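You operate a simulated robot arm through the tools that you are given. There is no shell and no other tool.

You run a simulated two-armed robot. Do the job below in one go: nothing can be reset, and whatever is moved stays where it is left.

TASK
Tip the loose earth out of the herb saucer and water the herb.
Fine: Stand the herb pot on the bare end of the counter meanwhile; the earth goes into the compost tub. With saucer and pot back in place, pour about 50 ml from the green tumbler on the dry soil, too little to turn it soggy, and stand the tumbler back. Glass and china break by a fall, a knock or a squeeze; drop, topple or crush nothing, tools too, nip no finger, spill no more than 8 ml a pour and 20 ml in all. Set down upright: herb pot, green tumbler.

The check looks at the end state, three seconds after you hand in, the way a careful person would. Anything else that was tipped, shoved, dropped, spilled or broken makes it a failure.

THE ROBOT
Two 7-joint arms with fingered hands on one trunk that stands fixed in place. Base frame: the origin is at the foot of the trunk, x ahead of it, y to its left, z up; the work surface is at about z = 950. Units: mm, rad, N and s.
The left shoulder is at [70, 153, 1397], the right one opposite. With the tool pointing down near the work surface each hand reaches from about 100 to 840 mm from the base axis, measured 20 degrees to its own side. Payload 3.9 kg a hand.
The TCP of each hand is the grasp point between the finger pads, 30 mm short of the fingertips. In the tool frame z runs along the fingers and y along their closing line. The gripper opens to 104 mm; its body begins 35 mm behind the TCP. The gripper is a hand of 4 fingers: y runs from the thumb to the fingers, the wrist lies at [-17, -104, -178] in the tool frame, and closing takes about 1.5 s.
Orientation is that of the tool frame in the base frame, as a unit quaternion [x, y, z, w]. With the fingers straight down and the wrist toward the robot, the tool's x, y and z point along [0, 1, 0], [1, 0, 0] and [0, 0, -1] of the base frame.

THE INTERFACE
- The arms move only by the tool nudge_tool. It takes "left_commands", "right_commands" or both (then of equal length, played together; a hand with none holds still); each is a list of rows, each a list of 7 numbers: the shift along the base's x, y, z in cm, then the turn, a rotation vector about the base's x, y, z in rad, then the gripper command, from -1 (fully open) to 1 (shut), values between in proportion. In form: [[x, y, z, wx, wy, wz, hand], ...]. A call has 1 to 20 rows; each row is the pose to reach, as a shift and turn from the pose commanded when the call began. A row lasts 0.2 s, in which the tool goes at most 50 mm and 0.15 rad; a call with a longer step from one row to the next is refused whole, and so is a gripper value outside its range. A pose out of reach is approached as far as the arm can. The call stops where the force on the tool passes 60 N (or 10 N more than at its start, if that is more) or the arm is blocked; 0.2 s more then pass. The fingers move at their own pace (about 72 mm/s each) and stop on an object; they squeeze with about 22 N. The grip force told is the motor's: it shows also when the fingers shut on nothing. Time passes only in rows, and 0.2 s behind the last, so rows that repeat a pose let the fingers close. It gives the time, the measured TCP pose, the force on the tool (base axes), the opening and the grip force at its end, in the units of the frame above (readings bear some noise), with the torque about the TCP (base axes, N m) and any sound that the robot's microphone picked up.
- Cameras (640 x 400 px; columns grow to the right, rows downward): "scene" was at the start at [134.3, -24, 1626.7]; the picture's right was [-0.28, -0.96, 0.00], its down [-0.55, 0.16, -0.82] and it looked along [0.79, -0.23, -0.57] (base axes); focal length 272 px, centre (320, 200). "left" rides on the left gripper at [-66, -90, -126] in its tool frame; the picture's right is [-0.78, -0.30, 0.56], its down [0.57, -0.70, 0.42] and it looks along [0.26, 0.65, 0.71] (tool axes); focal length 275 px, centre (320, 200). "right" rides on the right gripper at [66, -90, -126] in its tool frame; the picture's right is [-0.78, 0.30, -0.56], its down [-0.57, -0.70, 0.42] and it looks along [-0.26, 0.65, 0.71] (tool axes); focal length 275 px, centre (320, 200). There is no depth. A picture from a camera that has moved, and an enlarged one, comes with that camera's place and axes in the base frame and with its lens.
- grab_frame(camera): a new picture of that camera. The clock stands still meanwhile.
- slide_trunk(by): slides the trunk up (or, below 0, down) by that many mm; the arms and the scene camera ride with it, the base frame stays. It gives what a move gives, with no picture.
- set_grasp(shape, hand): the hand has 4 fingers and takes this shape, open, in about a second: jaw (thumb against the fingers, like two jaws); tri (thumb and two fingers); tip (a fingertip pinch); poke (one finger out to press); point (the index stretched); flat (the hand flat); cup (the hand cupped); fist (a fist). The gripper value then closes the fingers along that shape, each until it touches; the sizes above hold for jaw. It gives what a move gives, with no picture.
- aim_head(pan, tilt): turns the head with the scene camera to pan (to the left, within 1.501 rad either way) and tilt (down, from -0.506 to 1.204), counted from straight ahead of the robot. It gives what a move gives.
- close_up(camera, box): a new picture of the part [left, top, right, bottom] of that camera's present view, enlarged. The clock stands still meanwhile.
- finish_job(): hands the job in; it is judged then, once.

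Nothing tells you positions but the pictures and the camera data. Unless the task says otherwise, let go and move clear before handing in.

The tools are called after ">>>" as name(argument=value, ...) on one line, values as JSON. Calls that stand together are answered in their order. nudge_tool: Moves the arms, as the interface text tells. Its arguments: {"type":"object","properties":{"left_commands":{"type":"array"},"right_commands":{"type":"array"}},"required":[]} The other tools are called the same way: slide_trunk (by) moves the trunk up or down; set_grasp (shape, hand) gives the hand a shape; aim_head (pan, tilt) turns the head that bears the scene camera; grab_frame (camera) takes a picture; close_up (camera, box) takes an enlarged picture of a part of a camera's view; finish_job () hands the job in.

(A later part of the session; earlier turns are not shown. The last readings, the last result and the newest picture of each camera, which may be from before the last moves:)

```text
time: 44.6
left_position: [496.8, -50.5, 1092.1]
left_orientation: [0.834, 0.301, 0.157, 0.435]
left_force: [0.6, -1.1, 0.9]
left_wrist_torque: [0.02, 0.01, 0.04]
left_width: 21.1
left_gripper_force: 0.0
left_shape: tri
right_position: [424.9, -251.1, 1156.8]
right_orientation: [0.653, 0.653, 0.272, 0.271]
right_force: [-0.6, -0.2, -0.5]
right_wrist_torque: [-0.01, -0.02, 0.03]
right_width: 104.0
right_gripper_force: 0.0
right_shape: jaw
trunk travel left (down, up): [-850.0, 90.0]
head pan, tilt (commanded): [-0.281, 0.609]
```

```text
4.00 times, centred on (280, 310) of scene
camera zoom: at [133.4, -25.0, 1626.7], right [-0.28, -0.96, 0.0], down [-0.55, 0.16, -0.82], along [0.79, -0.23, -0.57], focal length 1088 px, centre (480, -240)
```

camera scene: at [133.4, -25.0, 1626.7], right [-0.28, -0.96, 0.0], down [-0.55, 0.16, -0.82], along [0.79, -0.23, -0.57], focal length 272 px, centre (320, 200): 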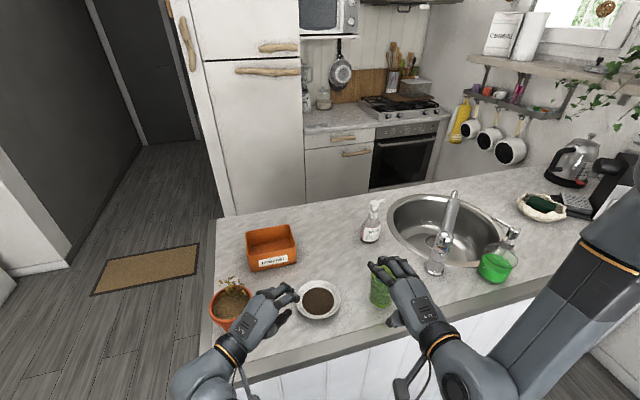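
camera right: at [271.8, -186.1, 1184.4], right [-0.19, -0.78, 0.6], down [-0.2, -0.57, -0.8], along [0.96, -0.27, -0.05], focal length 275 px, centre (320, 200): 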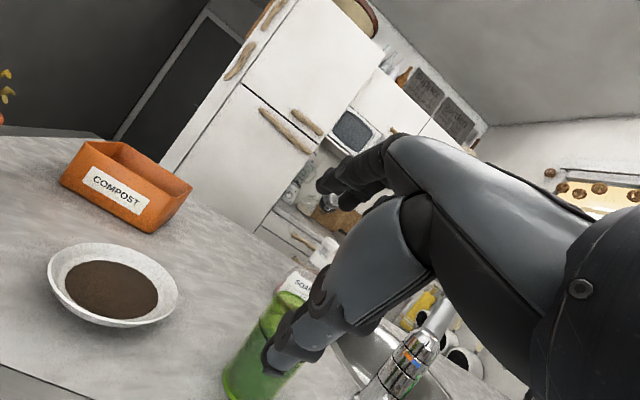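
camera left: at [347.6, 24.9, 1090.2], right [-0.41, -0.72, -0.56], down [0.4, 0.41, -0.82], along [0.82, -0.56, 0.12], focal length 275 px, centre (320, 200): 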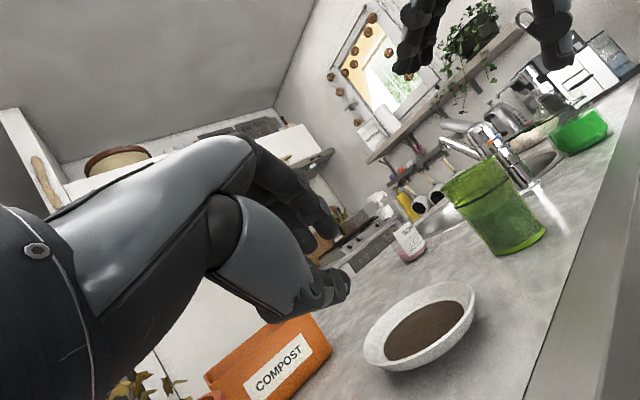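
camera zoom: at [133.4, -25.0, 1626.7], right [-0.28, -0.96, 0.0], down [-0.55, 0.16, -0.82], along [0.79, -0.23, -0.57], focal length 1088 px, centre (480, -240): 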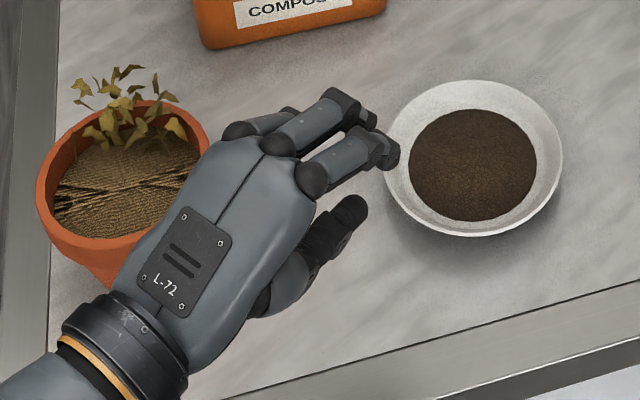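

The saucer flares at about 45° all round, and there is room under the rim. I'll lower the hand to just above the counter, still outside the saucer.

>>> nudge_tool(left_commands=[[0, 0, -3, 0, 0, 0, 0.6], [0, 0, -6, 0, 0, 0, 0.6], [0, 0, -8.5, 0, 0, 0, 0.6], [0, 0, -9.7, 0, 0, 0, 0.6], [0, 0, -9.9, 0, 0, 0, 0.6], [0, 0, -9.9, 0, 0, 0, 0.6]])

>>> close_up(camera="scene", box=[200, 260, 360, 360])

>>> grab_frame(camera="left")

>>> grab_frame(camera="right")

```text
time: 46.0
left_position: [496.1, -50.6, 993.0]
left_orientation: [0.834, 0.303, 0.158, 0.434]
left_force: [0.5, 0.0, 0.1]
left_wrist_torque: [0.05, -0.01, 0.01]
left_width: 21.1
left_gripper_force: 0.1
left_shape: tri
right_position: [424.2, -250.4, 1158.1]
right_orientation: [0.654, 0.653, 0.271, 0.269]
right_force: [0.3, 0.0, 0.8]
right_wrist_torque: [0.03, 0.0, 0.01]
right_width: 103.9
right_gripper_force: 0.0
right_shape: jaw
trunk travel left (down, up): [-850.0, 90.0]
head pan, tilt (commanded): [-0.281, 0.609]
```

```text
4.00 times, centred on (280, 310) of scene
camera zoom: at [134.0, -24.1, 1626.7], right [-0.28, -0.96, 0.0], down [-0.55, 0.16, -0.82], along [0.79, -0.23, -0.57], focal length 1088 px, centre (480, -240)
```

zoom: 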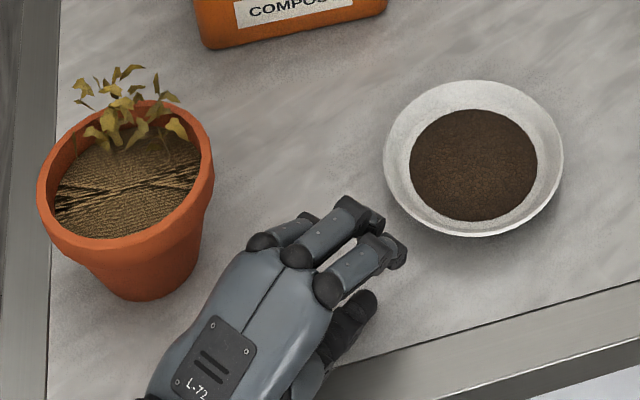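

```text
taken
camera left: at [347.8, 25.6, 990.3], right [-0.41, -0.72, -0.56], down [0.4, 0.41, -0.82], along [0.82, -0.56, 0.12], focal length 275 px, centre (320, 200)
```

left: 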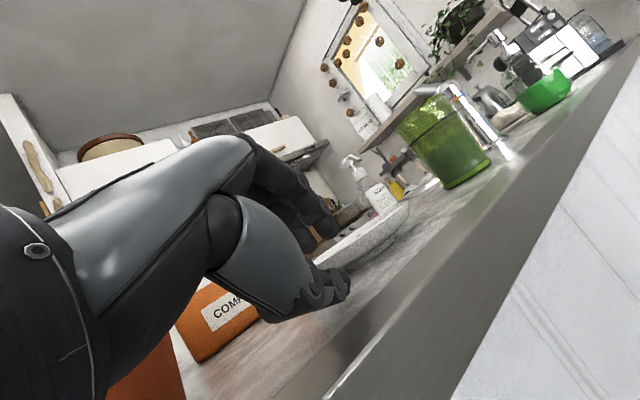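

```text
taken
camera right: at [273.2, -184.2, 1184.6], right [-0.19, -0.78, 0.6], down [-0.2, -0.57, -0.8], along [0.96, -0.27, -0.05], focal length 275 px, centre (320, 200)
```

right: 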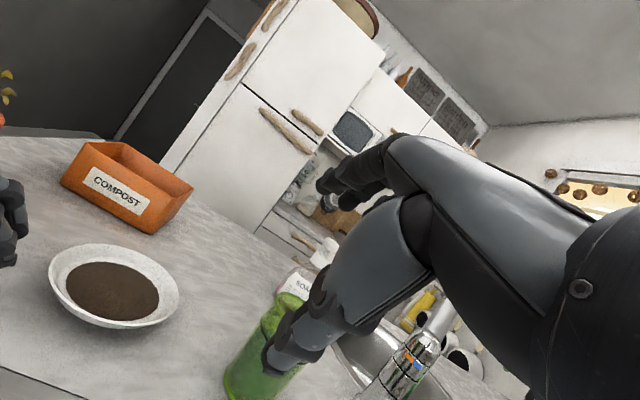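

The hand is at counter level with no contact. This edge-on view can show the saucer's true height and undercut, so I'll zoom there.

>>> close_up(camera="left", box=[290, 170, 440, 300])

>>> close_up(camera="right", box=[0, 170, 200, 340])

```text
3.08 times, centred on (365, 235) of left
camera zoom: at [347.8, 25.6, 990.3], right [-0.41, -0.72, -0.56], down [0.4, 0.41, -0.82], along [0.82, -0.56, 0.12], focal length 847 px, centre (182, 92)
```

zoom: 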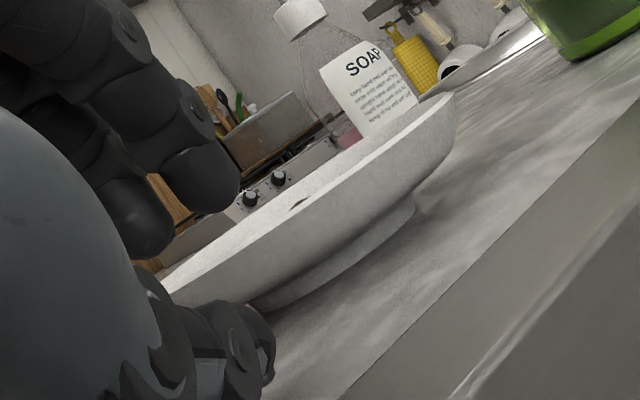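

```text
2.35 times, centred on (100, 255) of right
camera zoom: at [273.2, -184.2, 1184.6], right [-0.19, -0.78, 0.6], down [-0.2, -0.57, -0.8], along [0.96, -0.27, -0.05], focal length 648 px, centre (838, 71)
```

zoom: 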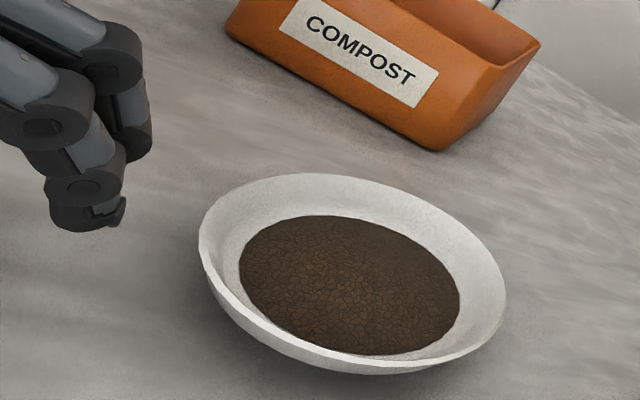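

The saucer is bowl-shaped with a small foot ring, so the thumb can press under its lower curve while the fingers lie against the inner wall. I'll slide in toward the rim with the thumb at counter level and the fingers passing over the rim.

>>> nudge_tool(left_commands=[[0.64, -0.77, -0.2, 0, 0, 0, 0.6], [1.28, -1.53, -0.35, 0, 0, 0, 0.6], [1.93, -2.3, -0.4, 0, 0, 0, 0.6], [2.57, -3.06, -0.4, 0, 0, 0, 0.6], [3.09, -3.68, -0.4, 0, 0, 0, 0.6], [3.09, -3.68, -0.4, 0, 0, 0, 0.6]])

>>> close_up(camera="left", box=[270, 170, 470, 330])

>>> close_up(camera="right", box=[0, 200, 200, 340])

>>> close_up(camera="scene", box=[250, 270, 360, 345])

```text
time: 47.5
left_position: [528.6, -88.0, 988.2]
left_orientation: [0.833, 0.303, 0.158, 0.434]
left_force: [-0.3, 0.9, -0.4]
left_wrist_torque: [0.0, 0.0, 0.02]
left_width: 21.0
left_gripper_force: 0.1
left_shape: tri
right_position: [425.3, -250.1, 1158.3]
right_orientation: [0.654, 0.653, 0.271, 0.27]
right_force: [-0.3, 0.1, -0.2]
right_wrist_torque: [-0.03, -0.02, 0.02]
right_width: 104.1
right_gripper_force: 0.0
right_shape: jaw
trunk travel left (down, up): [-850.0, 90.0]
head pan, tilt (commanded): [-0.281, 0.609]
```

```text
2.50 times, centred on (370, 250) of left
camera zoom: at [378.7, -11.8, 986.3], right [-0.41, -0.72, -0.56], down [0.4, 0.41, -0.82], along [0.82, -0.56, 0.12], focal length 688 px, centre (195, 75)
```

zoom: 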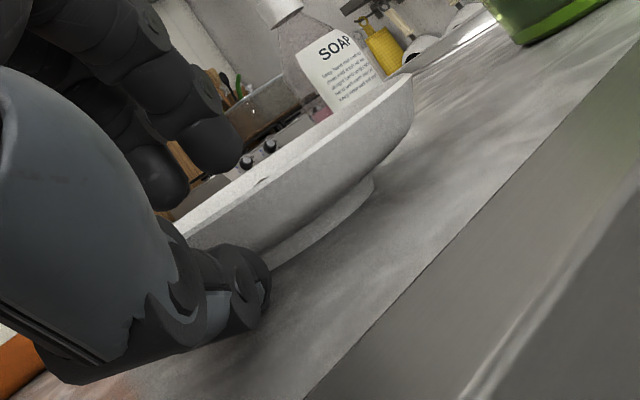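

```text
2.86 times, centred on (100, 270) of right
camera zoom: at [273.2, -183.9, 1184.6], right [-0.19, -0.78, 0.6], down [-0.2, -0.57, -0.8], along [0.96, -0.27, -0.05], focal length 786 px, centre (949, 0)
```

zoom: 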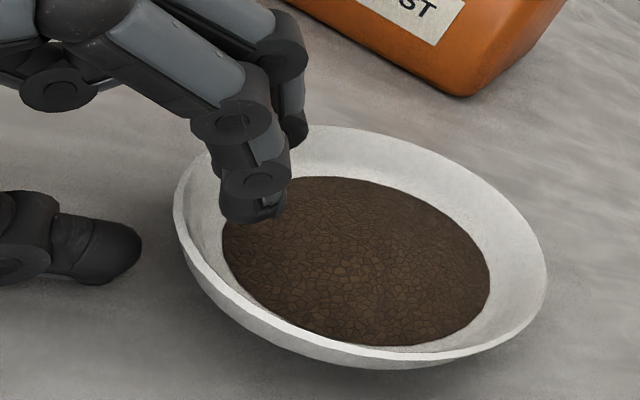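

```text
5.33 times, centred on (305, 308) of scene
camera zoom: at [134.0, -23.7, 1626.7], right [-0.28, -0.96, 0.0], down [-0.55, 0.16, -0.82], along [0.79, -0.23, -0.57], focal length 1450 px, centre (400, -373)
```

zoom: 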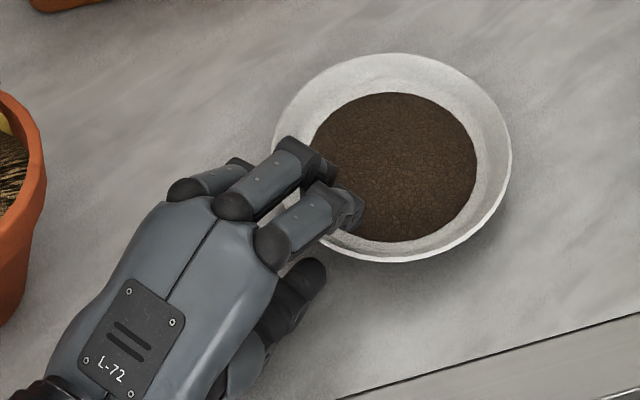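

The fingers are over the inner wall and the thumb lies just outside the rim at counter level. I'll edge in a few millimetres and begin closing gently, lowering slightly so the thumb stays low.

>>> nudge_tool(left_commands=[[0.16, -0.19, 0, 0, 0, 0, 0.6], [0.32, -0.38, 0, 0, 0, 0, 0.6], [0.32, -0.38, -0.1, 0, 0, 0, 0.66], [0.3, -0.36, -0.2, 0, 0, 0, 0.72], [0.28, -0.34, -0.3, 0, 0, 0, 0.78], [0.28, -0.34, -0.3, 0, 0, 0, 0.78]])

>>> close_up(camera="left", box=[270, 170, 470, 330])

>>> close_up(camera="right", box=[0, 200, 200, 340])

```text
time: 48.9
left_position: [531.0, -90.6, 984.9]
left_orientation: [0.834, 0.303, 0.158, 0.433]
left_force: [0.4, -0.5, -0.2]
left_wrist_torque: [-0.02, 0.01, 0.01]
left_width: 11.5
left_gripper_force: 0.0
left_shape: tri
right_position: [424.6, -248.4, 1157.3]
right_orientation: [0.654, 0.653, 0.271, 0.27]
right_force: [-0.9, 0.4, 0.0]
right_wrist_torque: [0.03, -0.03, 0.0]
right_width: 103.9
right_gripper_force: 0.1
right_shape: jaw
trunk travel left (down, up): [-850.0, 90.0]
head pan, tilt (commanded): [-0.281, 0.609]
```

```text
2.50 times, centred on (370, 250) of left
camera zoom: at [381.6, -15.0, 983.2], right [-0.41, -0.72, -0.56], down [0.4, 0.41, -0.82], along [0.82, -0.56, 0.12], focal length 688 px, centre (195, 75)
```

zoom: 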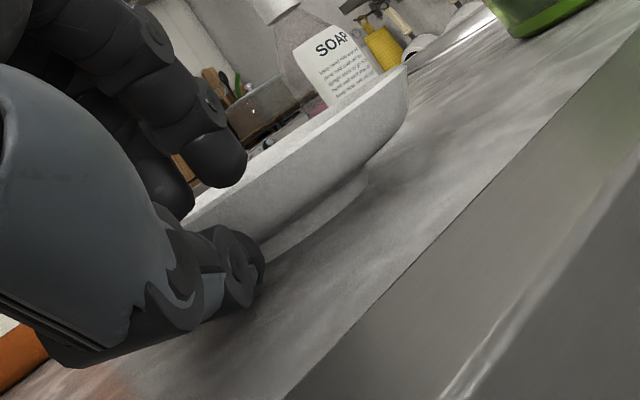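

```text
2.86 times, centred on (100, 270) of right
camera zoom: at [273.3, -184.0, 1184.6], right [-0.19, -0.78, 0.6], down [-0.2, -0.57, -0.8], along [0.96, -0.27, -0.05], focal length 786 px, centre (949, 0)
```

zoom: 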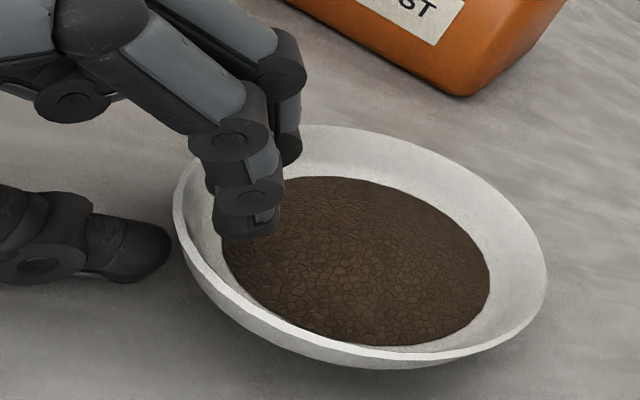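

Still free of contact. I'll go 3 mm further in, 1.5 mm lower, and then close until the pinch takes hold.

>>> nudge_tool(left_commands=[[0.1, -0.12, -0.08, 0, 0, 0, 0.78], [0.2, -0.24, -0.15, 0, 0, 0, 0.8], [0.2, -0.24, -0.15, 0, 0, 0, 0.86], [0.2, -0.24, -0.15, 0, 0, 0, 0.92], [0.2, -0.24, -0.15, 0, 0, 0, 0.92]])

>>> close_up(camera="left", box=[270, 170, 470, 330])

>>> close_up(camera="right", box=[0, 200, 200, 340])

```text
time: 50.0
left_position: [532.8, -94.5, 981.9]
left_orientation: [0.834, 0.303, 0.158, 0.433]
left_force: [-0.8, 0.5, -1.4]
left_wrist_torque: [0.02, 0.01, 0.0]
left_width: 4.5
left_gripper_force: 0.0
left_shape: tri
right_position: [425.6, -250.0, 1157.7]
right_orientation: [0.654, 0.653, 0.271, 0.27]
right_force: [-0.1, 0.6, 0.1]
right_wrist_torque: [0.0, 0.01, 0.0]
right_width: 104.0
right_gripper_force: 0.1
right_shape: jaw
trunk travel left (down, up): [-850.0, 90.0]
head pan, tilt (commanded): [-0.281, 0.609]
```

```text
2.50 times, centred on (370, 250) of left
camera zoom: at [383.3, -17.9, 981.4], right [-0.41, -0.72, -0.56], down [0.4, 0.41, -0.82], along [0.82, -0.56, 0.12], focal length 688 px, centre (195, 75)
```

zoom: 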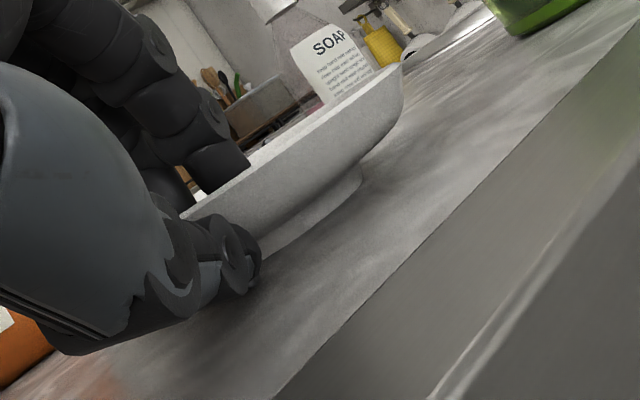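

```text
2.86 times, centred on (100, 270) of right
camera zoom: at [273.3, -184.0, 1184.6], right [-0.19, -0.78, 0.6], down [-0.2, -0.57, -0.8], along [0.96, -0.27, -0.05], focal length 786 px, centre (949, 0)
```

zoom: 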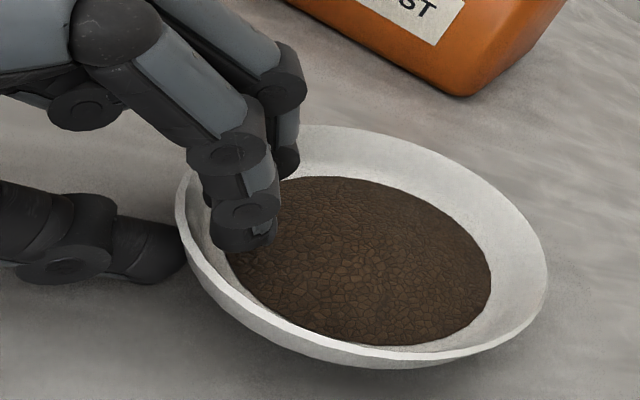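

The rim wall is between thumb and fingertips with 4.5 mm left. I'll close fully and let the fingers take hold.

>>> nudge_tool(left_commands=[[0, 0, 0, 0, 0, 0, 0.96], [0, 0, 0, 0, 0, 0, 1], [0, 0, 0, 0, 0, 0, 1], [0, 0, 0, 0, 0, 0, 1]])

>>> close_up(camera="left", box=[270, 170, 470, 330])

>>> close_up(camera="right", box=[0, 200, 200, 340])

```text
time: 51.0
left_position: [531.4, -93.8, 982.6]
left_orientation: [0.834, 0.302, 0.157, 0.435]
left_force: [0.3, 0.3, 0.1]
left_wrist_torque: [0.08, 0.07, 0.02]
left_width: 0.4
left_gripper_force: 21.6
left_shape: tri
right_position: [424.5, -249.7, 1157.5]
right_orientation: [0.654, 0.652, 0.271, 0.271]
right_force: [0.2, -0.9, 0.5]
right_wrist_torque: [0.04, 0.02, 0.03]
right_width: 104.1
right_gripper_force: 0.0
right_shape: jaw
trunk travel left (down, up): [-850.0, 90.0]
head pan, tilt (commanded): [-0.281, 0.609]
```

```text
2.50 times, centred on (370, 250) of left
camera zoom: at [383.3, -18.1, 981.3], right [-0.41, -0.72, -0.56], down [0.4, 0.41, -0.82], along [0.82, -0.56, 0.12], focal length 688 px, centre (195, 75)
```

zoom: 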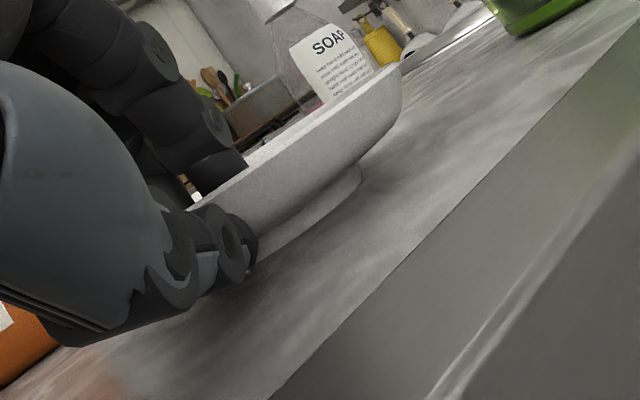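

```text
2.86 times, centred on (100, 270) of right
camera zoom: at [273.5, -184.2, 1184.5], right [-0.19, -0.78, 0.6], down [-0.2, -0.57, -0.8], along [0.96, -0.27, -0.05], focal length 786 px, centre (949, 0)
```

zoom: 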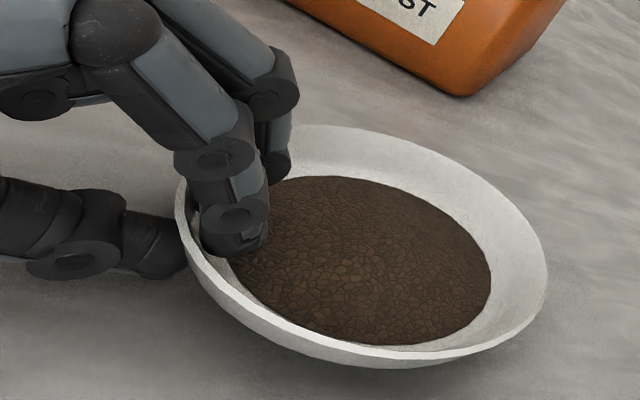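

The fingers now press both sides of the wall. I'll test by lifting just 4 mm and watching the rim and the force.

>>> nudge_tool(left_commands=[[0, 0, 0.1, 0, 0, 0, 1], [0, 0, 0.2, 0, 0, 0, 1], [0, 0, 0.4, 0, 0, 0, 1], [0, 0, 0.4, 0, 0, 0, 1]])

>>> close_up(camera="left", box=[270, 170, 470, 330])

>>> close_up(camera="right", box=[0, 200, 200, 340])

```text
time: 52.0
left_position: [533.0, -93.0, 987.0]
left_orientation: [0.834, 0.303, 0.157, 0.434]
left_force: [0.2, 0.0, -2.4]
left_wrist_torque: [0.11, 0.09, -0.01]
left_width: 0.5
left_gripper_force: 22.3
left_shape: tri
right_position: [426.7, -250.7, 1158.0]
right_orientation: [0.654, 0.653, 0.27, 0.27]
right_force: [0.7, 0.2, 0.9]
right_wrist_torque: [0.02, 0.03, -0.01]
right_width: 103.9
right_gripper_force: 0.0
right_shape: jaw
trunk travel left (down, up): [-850.0, 90.0]
head pan, tilt (commanded): [-0.281, 0.609]
```

```text
2.50 times, centred on (370, 250) of left
camera zoom: at [383.6, -17.2, 985.4], right [-0.41, -0.72, -0.56], down [0.4, 0.41, -0.82], along [0.82, -0.56, 0.12], focal length 688 px, centre (195, 75)
```

zoom: 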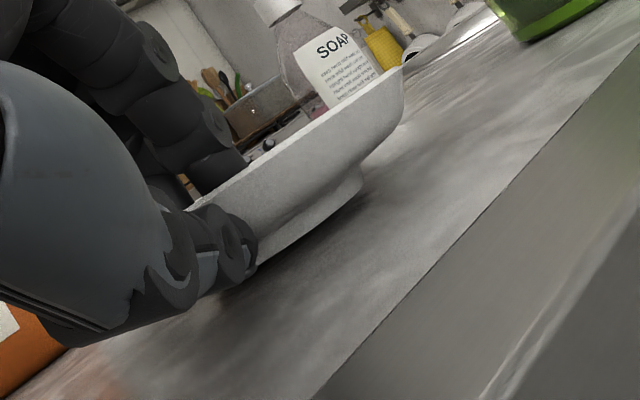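

```text
2.86 times, centred on (100, 270) of right
camera zoom: at [273.7, -184.2, 1184.4], right [-0.18, -0.78, 0.6], down [-0.2, -0.57, -0.8], along [0.96, -0.27, -0.05], focal length 786 px, centre (949, 0)
```

zoom: 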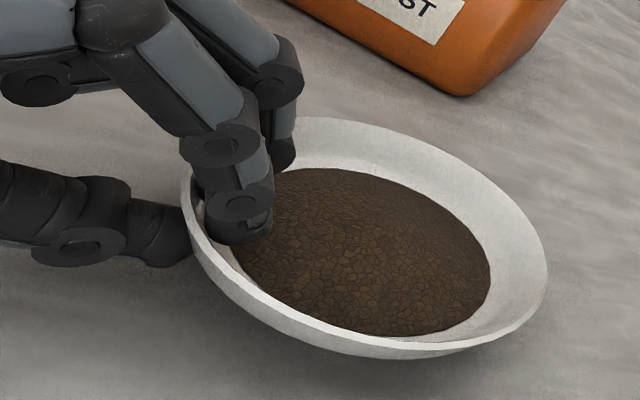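

The saucer came up with the hand, carrying about 2.4 N with matching torque, so the pinch is holding it almost level. I'll lift a further 8 mm and check its tilt.

>>> nudge_tool(left_commands=[[0, 0, 0.2, 0, 0, 0, 1], [0, 0, 0.4, 0, 0, 0, 1], [0, 0, 0.6, 0, 0, 0, 1], [0, 0, 0.8, 0, 0, 0, 1], [0, 0, 0.8, 0, 0, 0, 1]])

>>> close_up(camera="left", box=[270, 170, 470, 330])

>>> close_up(camera="right", box=[0, 200, 200, 340])

>>> close_up(camera="scene", box=[250, 270, 360, 345])

```text
time: 53.2
left_position: [531.3, -94.3, 995.4]
left_orientation: [0.834, 0.302, 0.157, 0.434]
left_force: [0.0, -0.8, -1.7]
left_wrist_torque: [0.12, 0.11, 0.0]
left_width: 0.5
left_gripper_force: 22.3
left_shape: tri
right_position: [426.1, -250.4, 1158.1]
right_orientation: [0.653, 0.653, 0.271, 0.27]
right_force: [0.7, 0.1, 0.1]
right_wrist_torque: [0.0, -0.03, 0.02]
right_width: 103.9
right_gripper_force: 0.0
right_shape: jaw
trunk travel left (down, up): [-850.0, 90.0]
head pan, tilt (commanded): [-0.281, 0.609]
```

```text
2.50 times, centred on (370, 250) of left
camera zoom: at [384.1, -18.1, 994.1], right [-0.41, -0.72, -0.56], down [0.4, 0.41, -0.82], along [0.82, -0.56, 0.12], focal length 688 px, centre (195, 75)
```

zoom: 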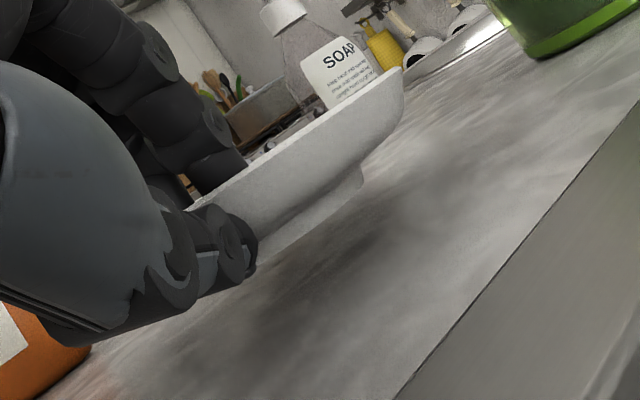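

```text
2.86 times, centred on (100, 270) of right
camera zoom: at [273.7, -184.2, 1184.4], right [-0.18, -0.78, 0.6], down [-0.2, -0.57, -0.8], along [0.96, -0.27, -0.05], focal length 786 px, centre (949, 0)
```

zoom: 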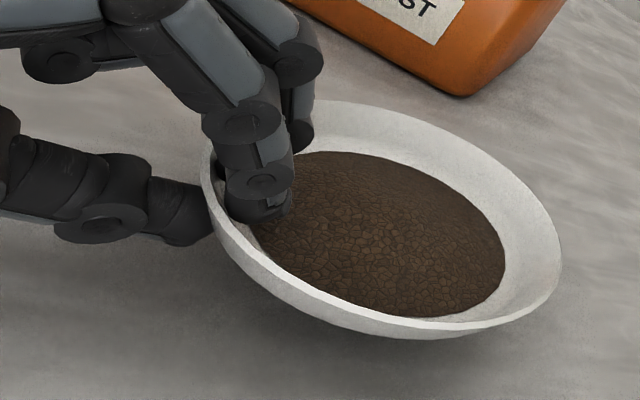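

```text
5.33 times, centred on (305, 308) of scene
camera zoom: at [134.7, -24.1, 1626.6], right [-0.28, -0.96, 0.0], down [-0.55, 0.16, -0.82], along [0.79, -0.23, -0.57], focal length 1450 px, centre (400, -373)
```

zoom: 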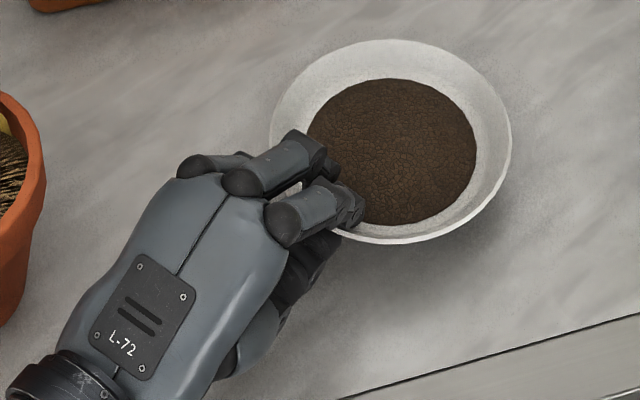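

The saucer is lifted clear and sits rigid and level in the pinch. I'll raise it smoothly to about z=1160 before carrying it toward the tub.

>>> nudge_tool(left_commands=[[0, 0, 0.4, 0, 0, 0, 1], [0, 0, 1.2, 0, 0, 0, 1], [0, 0, 2.4, 0, 0, 0, 1], [0, 0, 4, 0, 0, 0, 1], [0, 0, 5.8, 0, 0, 0, 1], [0, 0, 7.6, 0, 0, 0, 1], [0, 0, 9.4, 0, 0, 0, 1], [0, 0, 11.2, 0, 0, 0, 1], [0, 0, 13, 0, 0, 0, 1], [0, 0, 14.6, 0, 0, 0, 1], [0, 0, 15.8, 0, 0, 0, 1], [0, 0, 16.5, 0, 0, 0, 1], [0, 0, 16.5, 0, 0, 0, 1]])

>>> grab_frame(camera="scene")

>>> grab_frame(camera="left")

>>> grab_frame(camera="right")

```text
time: 56.0
left_position: [533.8, -95.2, 1159.2]
left_orientation: [0.834, 0.303, 0.158, 0.433]
left_force: [0.4, -0.1, -2.8]
left_wrist_torque: [0.15, 0.08, 0.04]
left_width: 0.6
left_gripper_force: 22.2
left_shape: tri
right_position: [426.4, -250.1, 1158.8]
right_orientation: [0.654, 0.653, 0.27, 0.271]
right_force: [-0.3, 0.1, -0.6]
right_wrist_torque: [0.0, -0.01, -0.02]
right_width: 103.8
right_gripper_force: 0.0
right_shape: jaw
trunk travel left (down, up): [-850.0, 90.0]
head pan, tilt (commanded): [-0.281, 0.609]
```

```text
taken
camera scene: at [134.7, -24.1, 1626.6], right [-0.28, -0.96, 0.0], down [-0.55, 0.16, -0.82], along [0.79, -0.23, -0.57], focal length 272 px, centre (320, 200)
```

scene: 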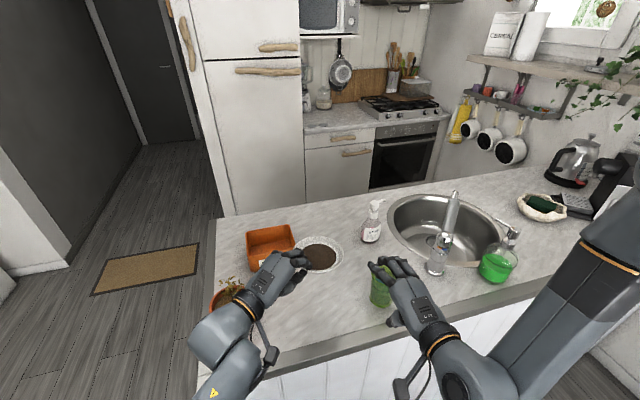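

```text
taken
camera left: at [384.1, -18.3, 1158.4], right [-0.41, -0.72, -0.56], down [0.4, 0.41, -0.82], along [0.82, -0.56, 0.12], focal length 275 px, centre (320, 200)
```

left: 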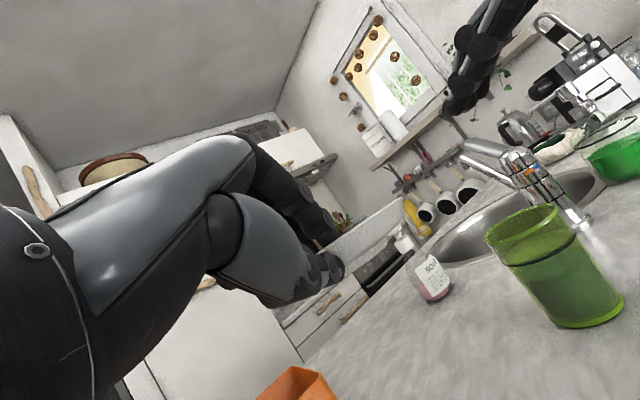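

```text
taken
camera right: at [273.6, -184.2, 1184.4], right [-0.18, -0.78, 0.6], down [-0.2, -0.57, -0.8], along [0.96, -0.27, -0.05], focal length 275 px, centre (320, 200)
```

right: 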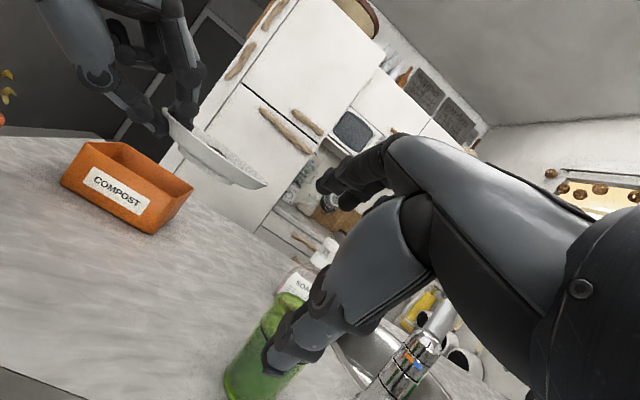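

The saucer is level and high. I'll carry it to over the tub, turning the hand 30° so it points more forward.

>>> nudge_tool(left_commands=[[0.6, 0.24, 0, 0, 0, 0.0157, 1], [2, 0.8, 0, 0, 0, 0.0524, 1], [4.1, 1.6, 0, 0, 0, 0.1047, 1], [6.5, 2.5, 0, 0, 0, 0.1676, 1], [9, 3.5, 0, 0, 0, 0.2304, 1], [11.4, 4.4, 0, 0, 0, 0.2932, 1], [13.9, 5.4, 0, 0, 0, 0.356, 1], [16.3, 6.3, 0, 0, 0, 0.4189, 1], [18.4, 7.1, 0, 0, 0, 0.4712, 1], [19.8, 7.7, 0, 0, 0, 0.5079, 1], [20.4, 7.9, 0, 0, 0, 0.5236, 1], [20.4, 7.9, 0, 0, 0, 0.5236, 1]])

>>> grab_frame(camera="scene")

>>> grab_frame(camera="left")

>>> grab_frame(camera="right")

```text
time: 58.6
left_position: [741.8, 5.9, 1155.2]
left_orientation: [0.73, 0.509, 0.279, 0.362]
left_force: [-0.9, -0.3, -2.6]
left_wrist_torque: [0.04, 0.14, 0.04]
left_width: 0.7
left_gripper_force: 22.2
left_shape: tri
right_position: [425.1, -250.9, 1156.6]
right_orientation: [0.654, 0.653, 0.271, 0.27]
right_force: [-0.4, 0.2, -0.1]
right_wrist_torque: [0.0, 0.0, -0.01]
right_width: 104.0
right_gripper_force: 0.2
right_shape: jaw
trunk travel left (down, up): [-850.0, 90.0]
head pan, tilt (commanded): [-0.281, 0.609]
```

```text
taken
camera scene: at [134.6, -24.6, 1626.6], right [-0.28, -0.96, 0.0], down [-0.55, 0.16, -0.82], along [0.79, -0.23, -0.57], focal length 272 px, centre (320, 200)
```

scene: 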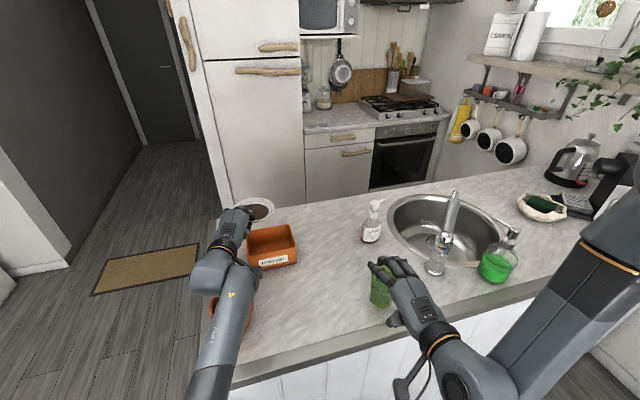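

```text
taken
camera left: at [575.3, -5.5, 1151.4], right [0.02, -0.8, -0.6], down [0.14, 0.59, -0.79], along [0.99, -0.07, 0.12], focal length 275 px, centre (320, 200)
```

left: 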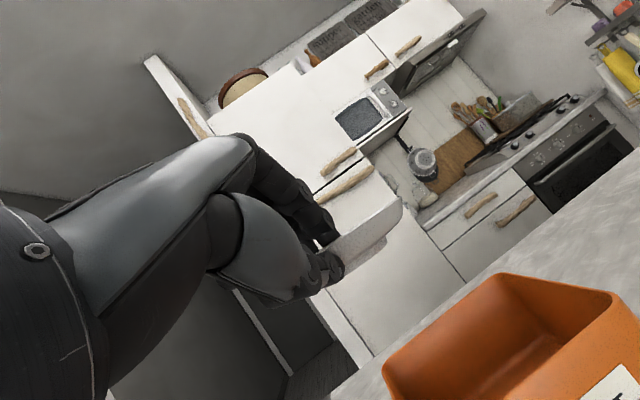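

```text
taken
camera right: at [273.7, -184.5, 1184.4], right [-0.18, -0.78, 0.6], down [-0.2, -0.57, -0.8], along [0.96, -0.27, -0.05], focal length 275 px, centre (320, 200)
```

right: 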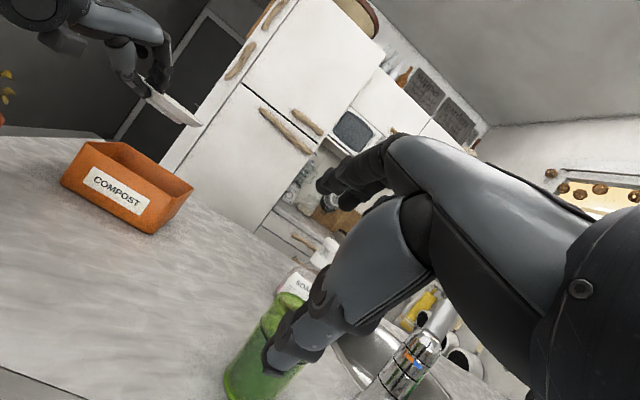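

The saucer is still level and now above the tub area, though the hand reads 22 mm left of the target. I'll hold a moment and read the pose again.

>>> nudge_tool(left_commands=[[0, 0, 0, 0, 0, 0, 1], [0, 0, 0, 0, 0, 0, 1]])

>>> close_up(camera="scene", box=[190, 180, 320, 290])

```text
time: 59.2
left_position: [742.4, 6.2, 1156.6]
left_orientation: [0.729, 0.508, 0.28, 0.364]
left_force: [-1.1, -0.1, -1.7]
left_wrist_torque: [0.07, 0.18, 0.04]
left_width: 0.7
left_gripper_force: 21.7
left_shape: tri
right_position: [425.3, -249.3, 1158.0]
right_orientation: [0.654, 0.653, 0.27, 0.271]
right_force: [0.3, -0.3, -0.1]
right_wrist_torque: [-0.01, -0.03, 0.06]
right_width: 103.9
right_gripper_force: 0.0
right_shape: jaw
trunk travel left (down, up): [-850.0, 90.0]
head pan, tilt (commanded): [-0.281, 0.609]
```

```text
3.64 times, centred on (255, 235) of scene
camera zoom: at [134.8, -24.3, 1626.6], right [-0.28, -0.96, 0.0], down [-0.55, 0.16, -0.82], along [0.79, -0.23, -0.57], focal length 989 px, centre (556, 73)
```

zoom: 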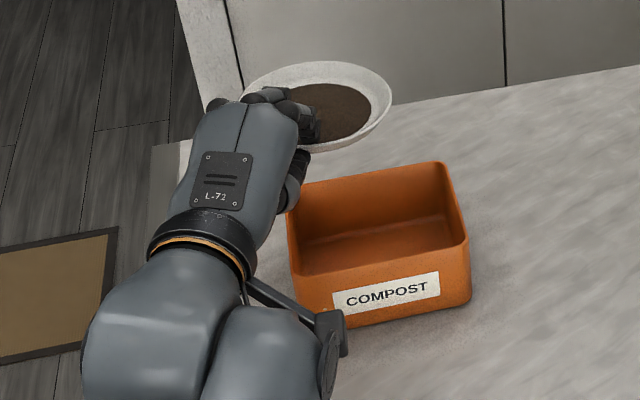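

The saucer centre is about (806, -24), level, with the tub centre at (803, -50). I'll shift it about 30 mm right before tipping so the earth falls well inside.

>>> nudge_tool(left_commands=[[-0.1, -0.6, 0, 0, 0, 0, 1], [-0.2, -1.3, 0, 0, 0, 0, 1], [-0.4, -2.2, 0, 0, 0, 0, 1], [-0.5, -3, 0, 0, 0, 0, 1], [-0.5, -3, 0, 0, 0, 0, 1]])

>>> close_up(camera="scene", box=[190, 180, 320, 290])

```text
time: 60.3
left_position: [748.8, 30.8, 1140.6]
left_orientation: [0.733, 0.509, 0.315, 0.324]
left_force: [-0.9, 0.3, -2.0]
left_wrist_torque: [0.04, 0.16, -0.05]
left_width: 0.8
left_gripper_force: 21.3
left_shape: tri
right_position: [427.6, -248.5, 1156.6]
right_orientation: [0.654, 0.653, 0.271, 0.27]
right_force: [-0.2, -0.3, -0.7]
right_wrist_torque: [0.01, 0.01, 0.03]
right_width: 103.9
right_gripper_force: 0.1
right_shape: jaw
trunk travel left (down, up): [-850.0, 90.0]
head pan, tilt (commanded): [-0.281, 0.609]
stopped in row 5 (left hand): the arm was blocked; the commanded pose is now the measured one
```

```text
3.64 times, centred on (255, 235) of scene
camera zoom: at [135.1, -23.9, 1626.6], right [-0.28, -0.96, 0.0], down [-0.55, 0.16, -0.82], along [0.79, -0.23, -0.57], focal length 989 px, centre (556, 73)
```

zoom: 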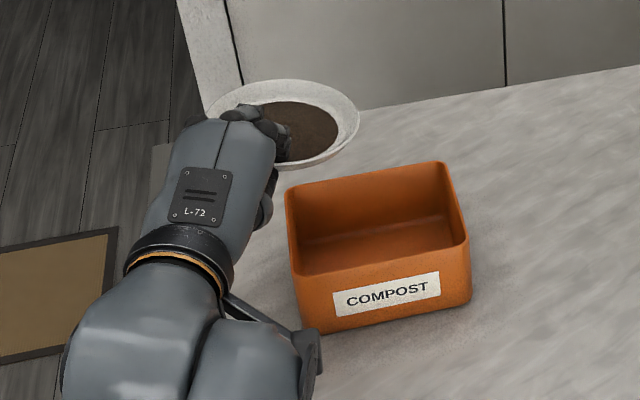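

Pointing forward here runs the arm into its limit, so I'll yaw the hand back to the angle that worked when lifting. From there the saucer can hang over the tub from its near-left side.

>>> nudge_tool(left_commands=[[0, -0.1, 0.4, -0.0161, 0.0062, -0.0729, 1], [0.1, -0.3, 0.8, -0.0322, 0.0124, -0.1458, 1], [0.1, -0.5, 1.2, -0.0483, 0.0185, -0.2186, 1], [0.2, -0.8, 1.5, -0.0644, 0.0247, -0.2915, 1], [0.2, -1.1, 1.8, -0.0804, 0.0309, -0.3644, 1], [0.3, -1.4, 1.9, -0.0965, 0.0371, -0.4373, 1], [0.3, -1.6, 1.9, -0.1126, 0.0432, -0.5101, 1], [0.3, -1.7, 1.9, -0.1287, 0.0494, -0.583, 1], [0.3, -1.7, 1.9, -0.1287, 0.0494, -0.583, 1]])

>>> close_up(camera="scene", box=[190, 180, 320, 290])

>>> grab_frame(camera="right")

```text
time: 62.3
left_position: [751.8, 10.3, 1159.5]
left_orientation: [0.833, 0.303, 0.155, 0.436]
left_force: [0.4, 1.2, -2.6]
left_wrist_torque: [0.15, 0.09, -0.02]
left_width: 0.2
left_gripper_force: 22.0
left_shape: tri
right_position: [426.7, -249.2, 1157.9]
right_orientation: [0.653, 0.653, 0.272, 0.269]
right_force: [0.6, -0.6, 0.8]
right_wrist_torque: [-0.01, 0.0, -0.02]
right_width: 104.0
right_gripper_force: 0.1
right_shape: jaw
trunk travel left (down, up): [-850.0, 90.0]
head pan, tilt (commanded): [-0.281, 0.609]
```

```text
3.64 times, centred on (255, 235) of scene
camera zoom: at [134.7, -24.1, 1626.6], right [-0.28, -0.96, 0.0], down [-0.55, 0.16, -0.82], along [0.79, -0.23, -0.57], focal length 989 px, centre (556, 73)
```

zoom: 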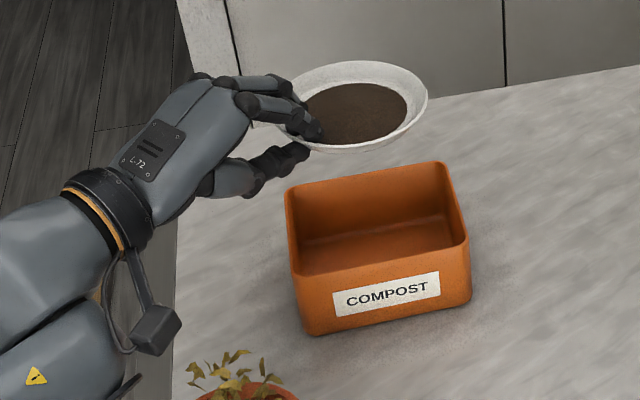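

```text
taken
camera right: at [273.7, -184.2, 1184.4], right [-0.19, -0.78, 0.6], down [-0.2, -0.57, -0.8], along [0.96, -0.27, -0.05], focal length 275 px, centre (320, 200)
```

right: 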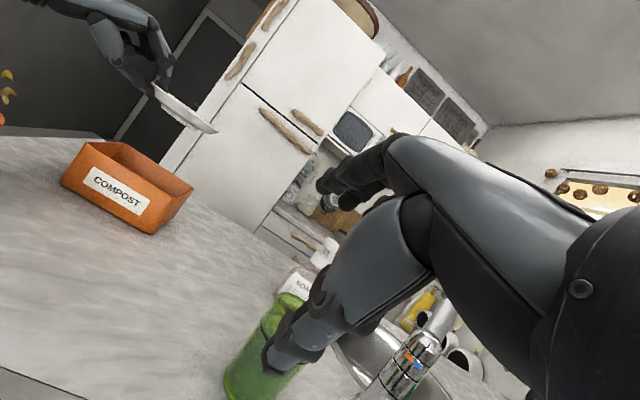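

The hand is exactly where I want it, and the saucer sits level over the middle of the tub. I'll start tipping the far-right edge down slowly, to 30° first, lowering slightly.

>>> nudge_tool(left_commands=[[0, 0, -0.3, 0.067, 0.0561, 0, 1], [0, 0, -0.7, 0.1337, 0.1122, 0, 1], [0, 0, -1.1, 0.2005, 0.1684, 0, 1], [0, 0, -1.5, 0.2674, 0.2245, 0, 1], [0, 0, -1.8, 0.3342, 0.2806, 0, 1], [0, 0, -2, 0.401, 0.3367, 0, 1], [0, 0, -2, 0.401, 0.3367, 0, 1]])

>>> close_up(camera="scene", box=[190, 180, 320, 290])

>>> close_up(camera="right", box=[20, 20, 260, 240])

```text
time: 63.9
left_position: [751.3, 11.9, 1138.7]
left_orientation: [0.917, 0.335, 0.074, 0.205]
left_force: [-0.5, -0.2, -1.9]
left_wrist_torque: [0.07, 0.1, 0.02]
left_width: 0.3
left_gripper_force: 21.7
left_shape: tri
right_position: [425.4, -249.6, 1158.2]
right_orientation: [0.654, 0.653, 0.271, 0.27]
right_force: [0.7, -0.5, 0.2]
right_wrist_torque: [0.0, 0.01, -0.01]
right_width: 103.8
right_gripper_force: 0.1
right_shape: jaw
trunk travel left (down, up): [-850.0, 90.0]
head pan, tilt (commanded): [-0.281, 0.609]
```

```text
3.64 times, centred on (255, 235) of scene
camera zoom: at [134.9, -23.8, 1626.6], right [-0.28, -0.96, 0.0], down [-0.55, 0.16, -0.82], along [0.79, -0.23, -0.57], focal length 989 px, centre (556, 73)
```

zoom: 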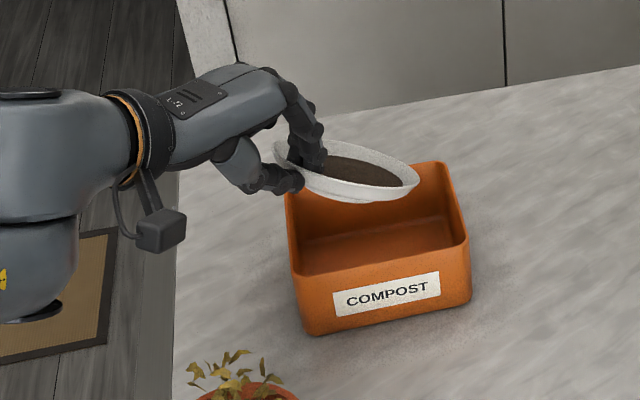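

```text
1.82 times, centred on (140, 130) of right
camera zoom: at [273.9, -184.0, 1184.4], right [-0.18, -0.78, 0.6], down [-0.2, -0.57, -0.8], along [0.96, -0.27, -0.05], focal length 500 px, centre (647, 327)
```

zoom: 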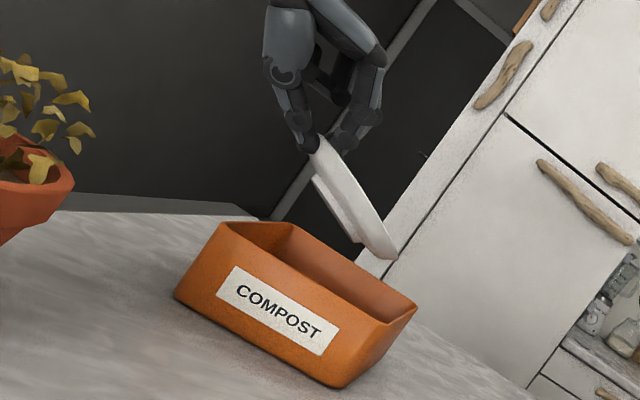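

The earth still holds at 30°. I'll continue tipping slowly to 60°.

>>> nudge_tool(left_commands=[[0, 0, 0, 0.0446, 0.0374, 0, 1], [0.1, -0.1, 0, 0.0891, 0.0748, 0, 1], [0.2, -0.2, 0.1, 0.1337, 0.1122, 0, 1], [0.3, -0.3, 0.1, 0.1783, 0.1496, 0, 1], [0.4, -0.4, 0.2, 0.2228, 0.1871, 0, 1], [0.5, -0.5, 0.2, 0.2674, 0.2245, 0, 1], [0.5, -0.6, 0.3, 0.312, 0.2619, 0, 1], [0.5, -0.6, 0.3, 0.3565, 0.2993, 0, 1], [0.5, -0.6, 0.3, 0.4011, 0.3367, 0, 1], [0.5, -0.6, 0.3, 0.4011, 0.3367, 0, 1]])

>>> close_up(camera="scene", box=[190, 180, 320, 290])

>>> close_up(camera="right", box=[20, 20, 260, 240])

```text
time: 66.1
left_position: [750.6, 5.4, 1143.5]
left_orientation: [0.939, 0.342, -0.017, -0.04]
left_force: [-0.8, 0.5, -1.7]
left_wrist_torque: [0.0, 0.07, -0.02]
left_width: 0.4
left_gripper_force: 22.2
left_shape: tri
left hand out of reach, approached as far as the arm can: row 9, 10
right_position: [425.3, -250.3, 1158.5]
right_orientation: [0.654, 0.653, 0.271, 0.27]
right_force: [0.0, -0.5, -0.9]
right_wrist_torque: [0.03, 0.03, 0.01]
right_width: 103.9
right_gripper_force: 0.1
right_shape: jaw
trunk travel left (down, up): [-850.0, 90.0]
head pan, tilt (commanded): [-0.281, 0.609]
```

```text
3.64 times, centred on (255, 235) of scene
camera zoom: at [134.7, -23.9, 1626.6], right [-0.28, -0.96, 0.0], down [-0.55, 0.16, -0.82], along [0.79, -0.23, -0.57], focal length 989 px, centre (556, 73)
```

zoom: 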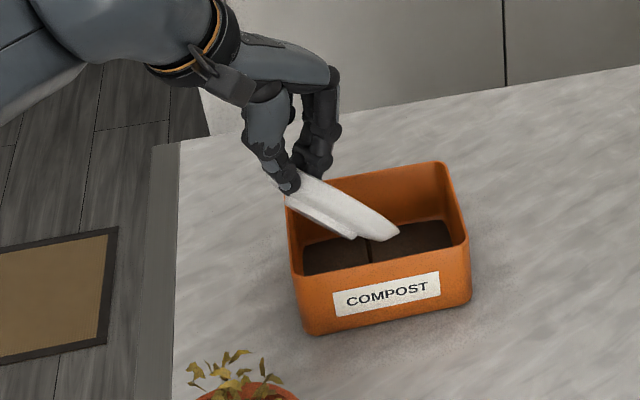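

```text
1.82 times, centred on (140, 130) of right
camera zoom: at [273.7, -184.1, 1184.5], right [-0.19, -0.78, 0.6], down [-0.2, -0.57, -0.8], along [0.96, -0.27, -0.05], focal length 500 px, centre (647, 327)
```

zoom: 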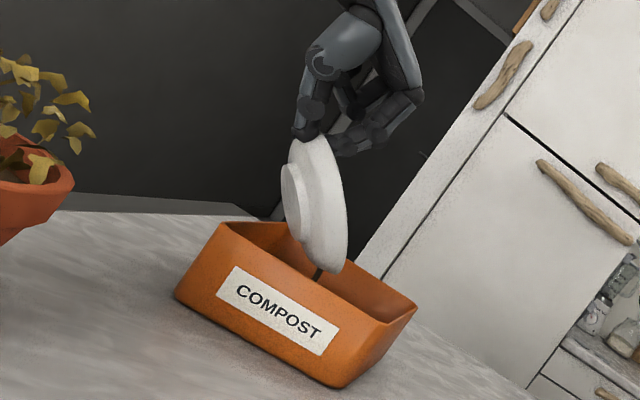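

The earth is pouring into the tub. I'll hold this tilt so the rest can run out, then look.

>>> nudge_tool(left_commands=[[0, 0, 0, 0, 0, 0, 1], [0, 0, 0, 0, 0, 0, 1], [0, 0, 0, 0, 0, 0, 1], [0, 0, 0, 0, 0, 0, 1], [0, 0, 0, 0, 0, 0, 1]])

>>> close_up(camera="scene", box=[190, 180, 320, 290])

>>> close_up(camera="right", box=[20, 20, 260, 240])

>>> grab_frame(camera="left")

```text
time: 67.3
left_position: [750.2, 5.8, 1143.2]
left_orientation: [0.939, 0.343, -0.017, -0.039]
left_force: [0.1, 0.3, -1.3]
left_wrist_torque: [0.03, 0.04, 0.02]
left_width: 0.4
left_gripper_force: 22.6
left_shape: tri
right_position: [424.8, -250.9, 1157.4]
right_orientation: [0.654, 0.653, 0.271, 0.271]
right_force: [-0.1, 0.8, 0.0]
right_wrist_torque: [-0.02, 0.01, 0.02]
right_width: 104.1
right_gripper_force: 0.0
right_shape: jaw
trunk travel left (down, up): [-850.0, 90.0]
head pan, tilt (commanded): [-0.281, 0.609]
```

```text
3.64 times, centred on (255, 235) of scene
camera zoom: at [134.8, -24.0, 1626.6], right [-0.28, -0.96, 0.0], down [-0.55, 0.16, -0.82], along [0.79, -0.23, -0.57], focal length 989 px, centre (556, 73)
```

zoom: 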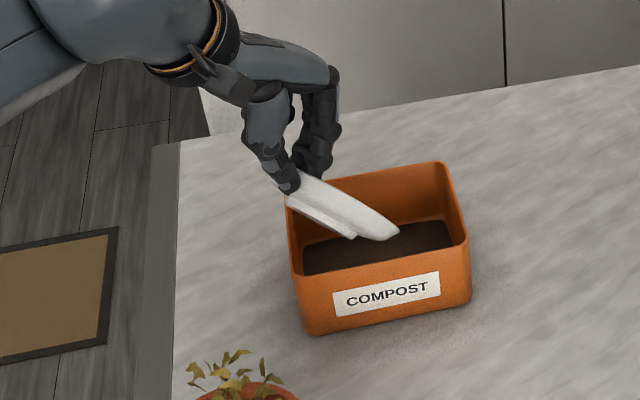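

```text
1.82 times, centred on (140, 130) of right
camera zoom: at [273.8, -184.1, 1184.4], right [-0.18, -0.78, 0.6], down [-0.2, -0.57, -0.8], along [0.96, -0.27, -0.05], focal length 500 px, centre (647, 327)
```

zoom: 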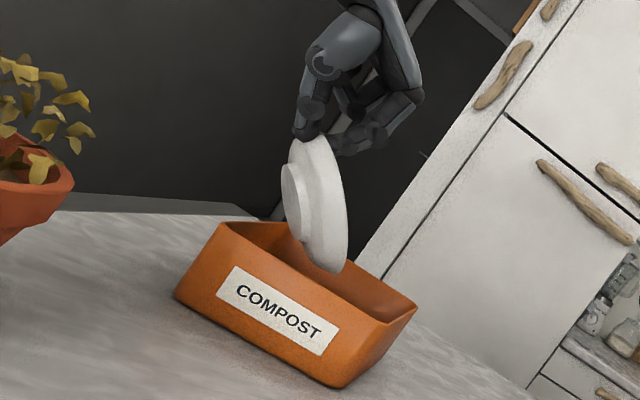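

```text
taken
camera left: at [650.1, 23.4, 1277.3], right [-0.82, -0.24, -0.53], down [-0.04, 0.93, -0.37], along [0.58, -0.28, -0.77], focal length 275 px, centre (320, 200)
```

left: 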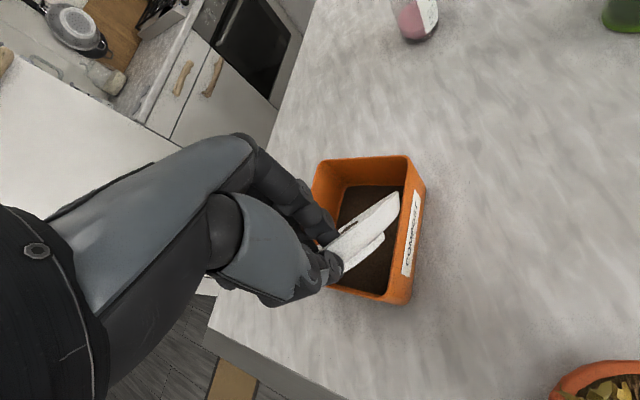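

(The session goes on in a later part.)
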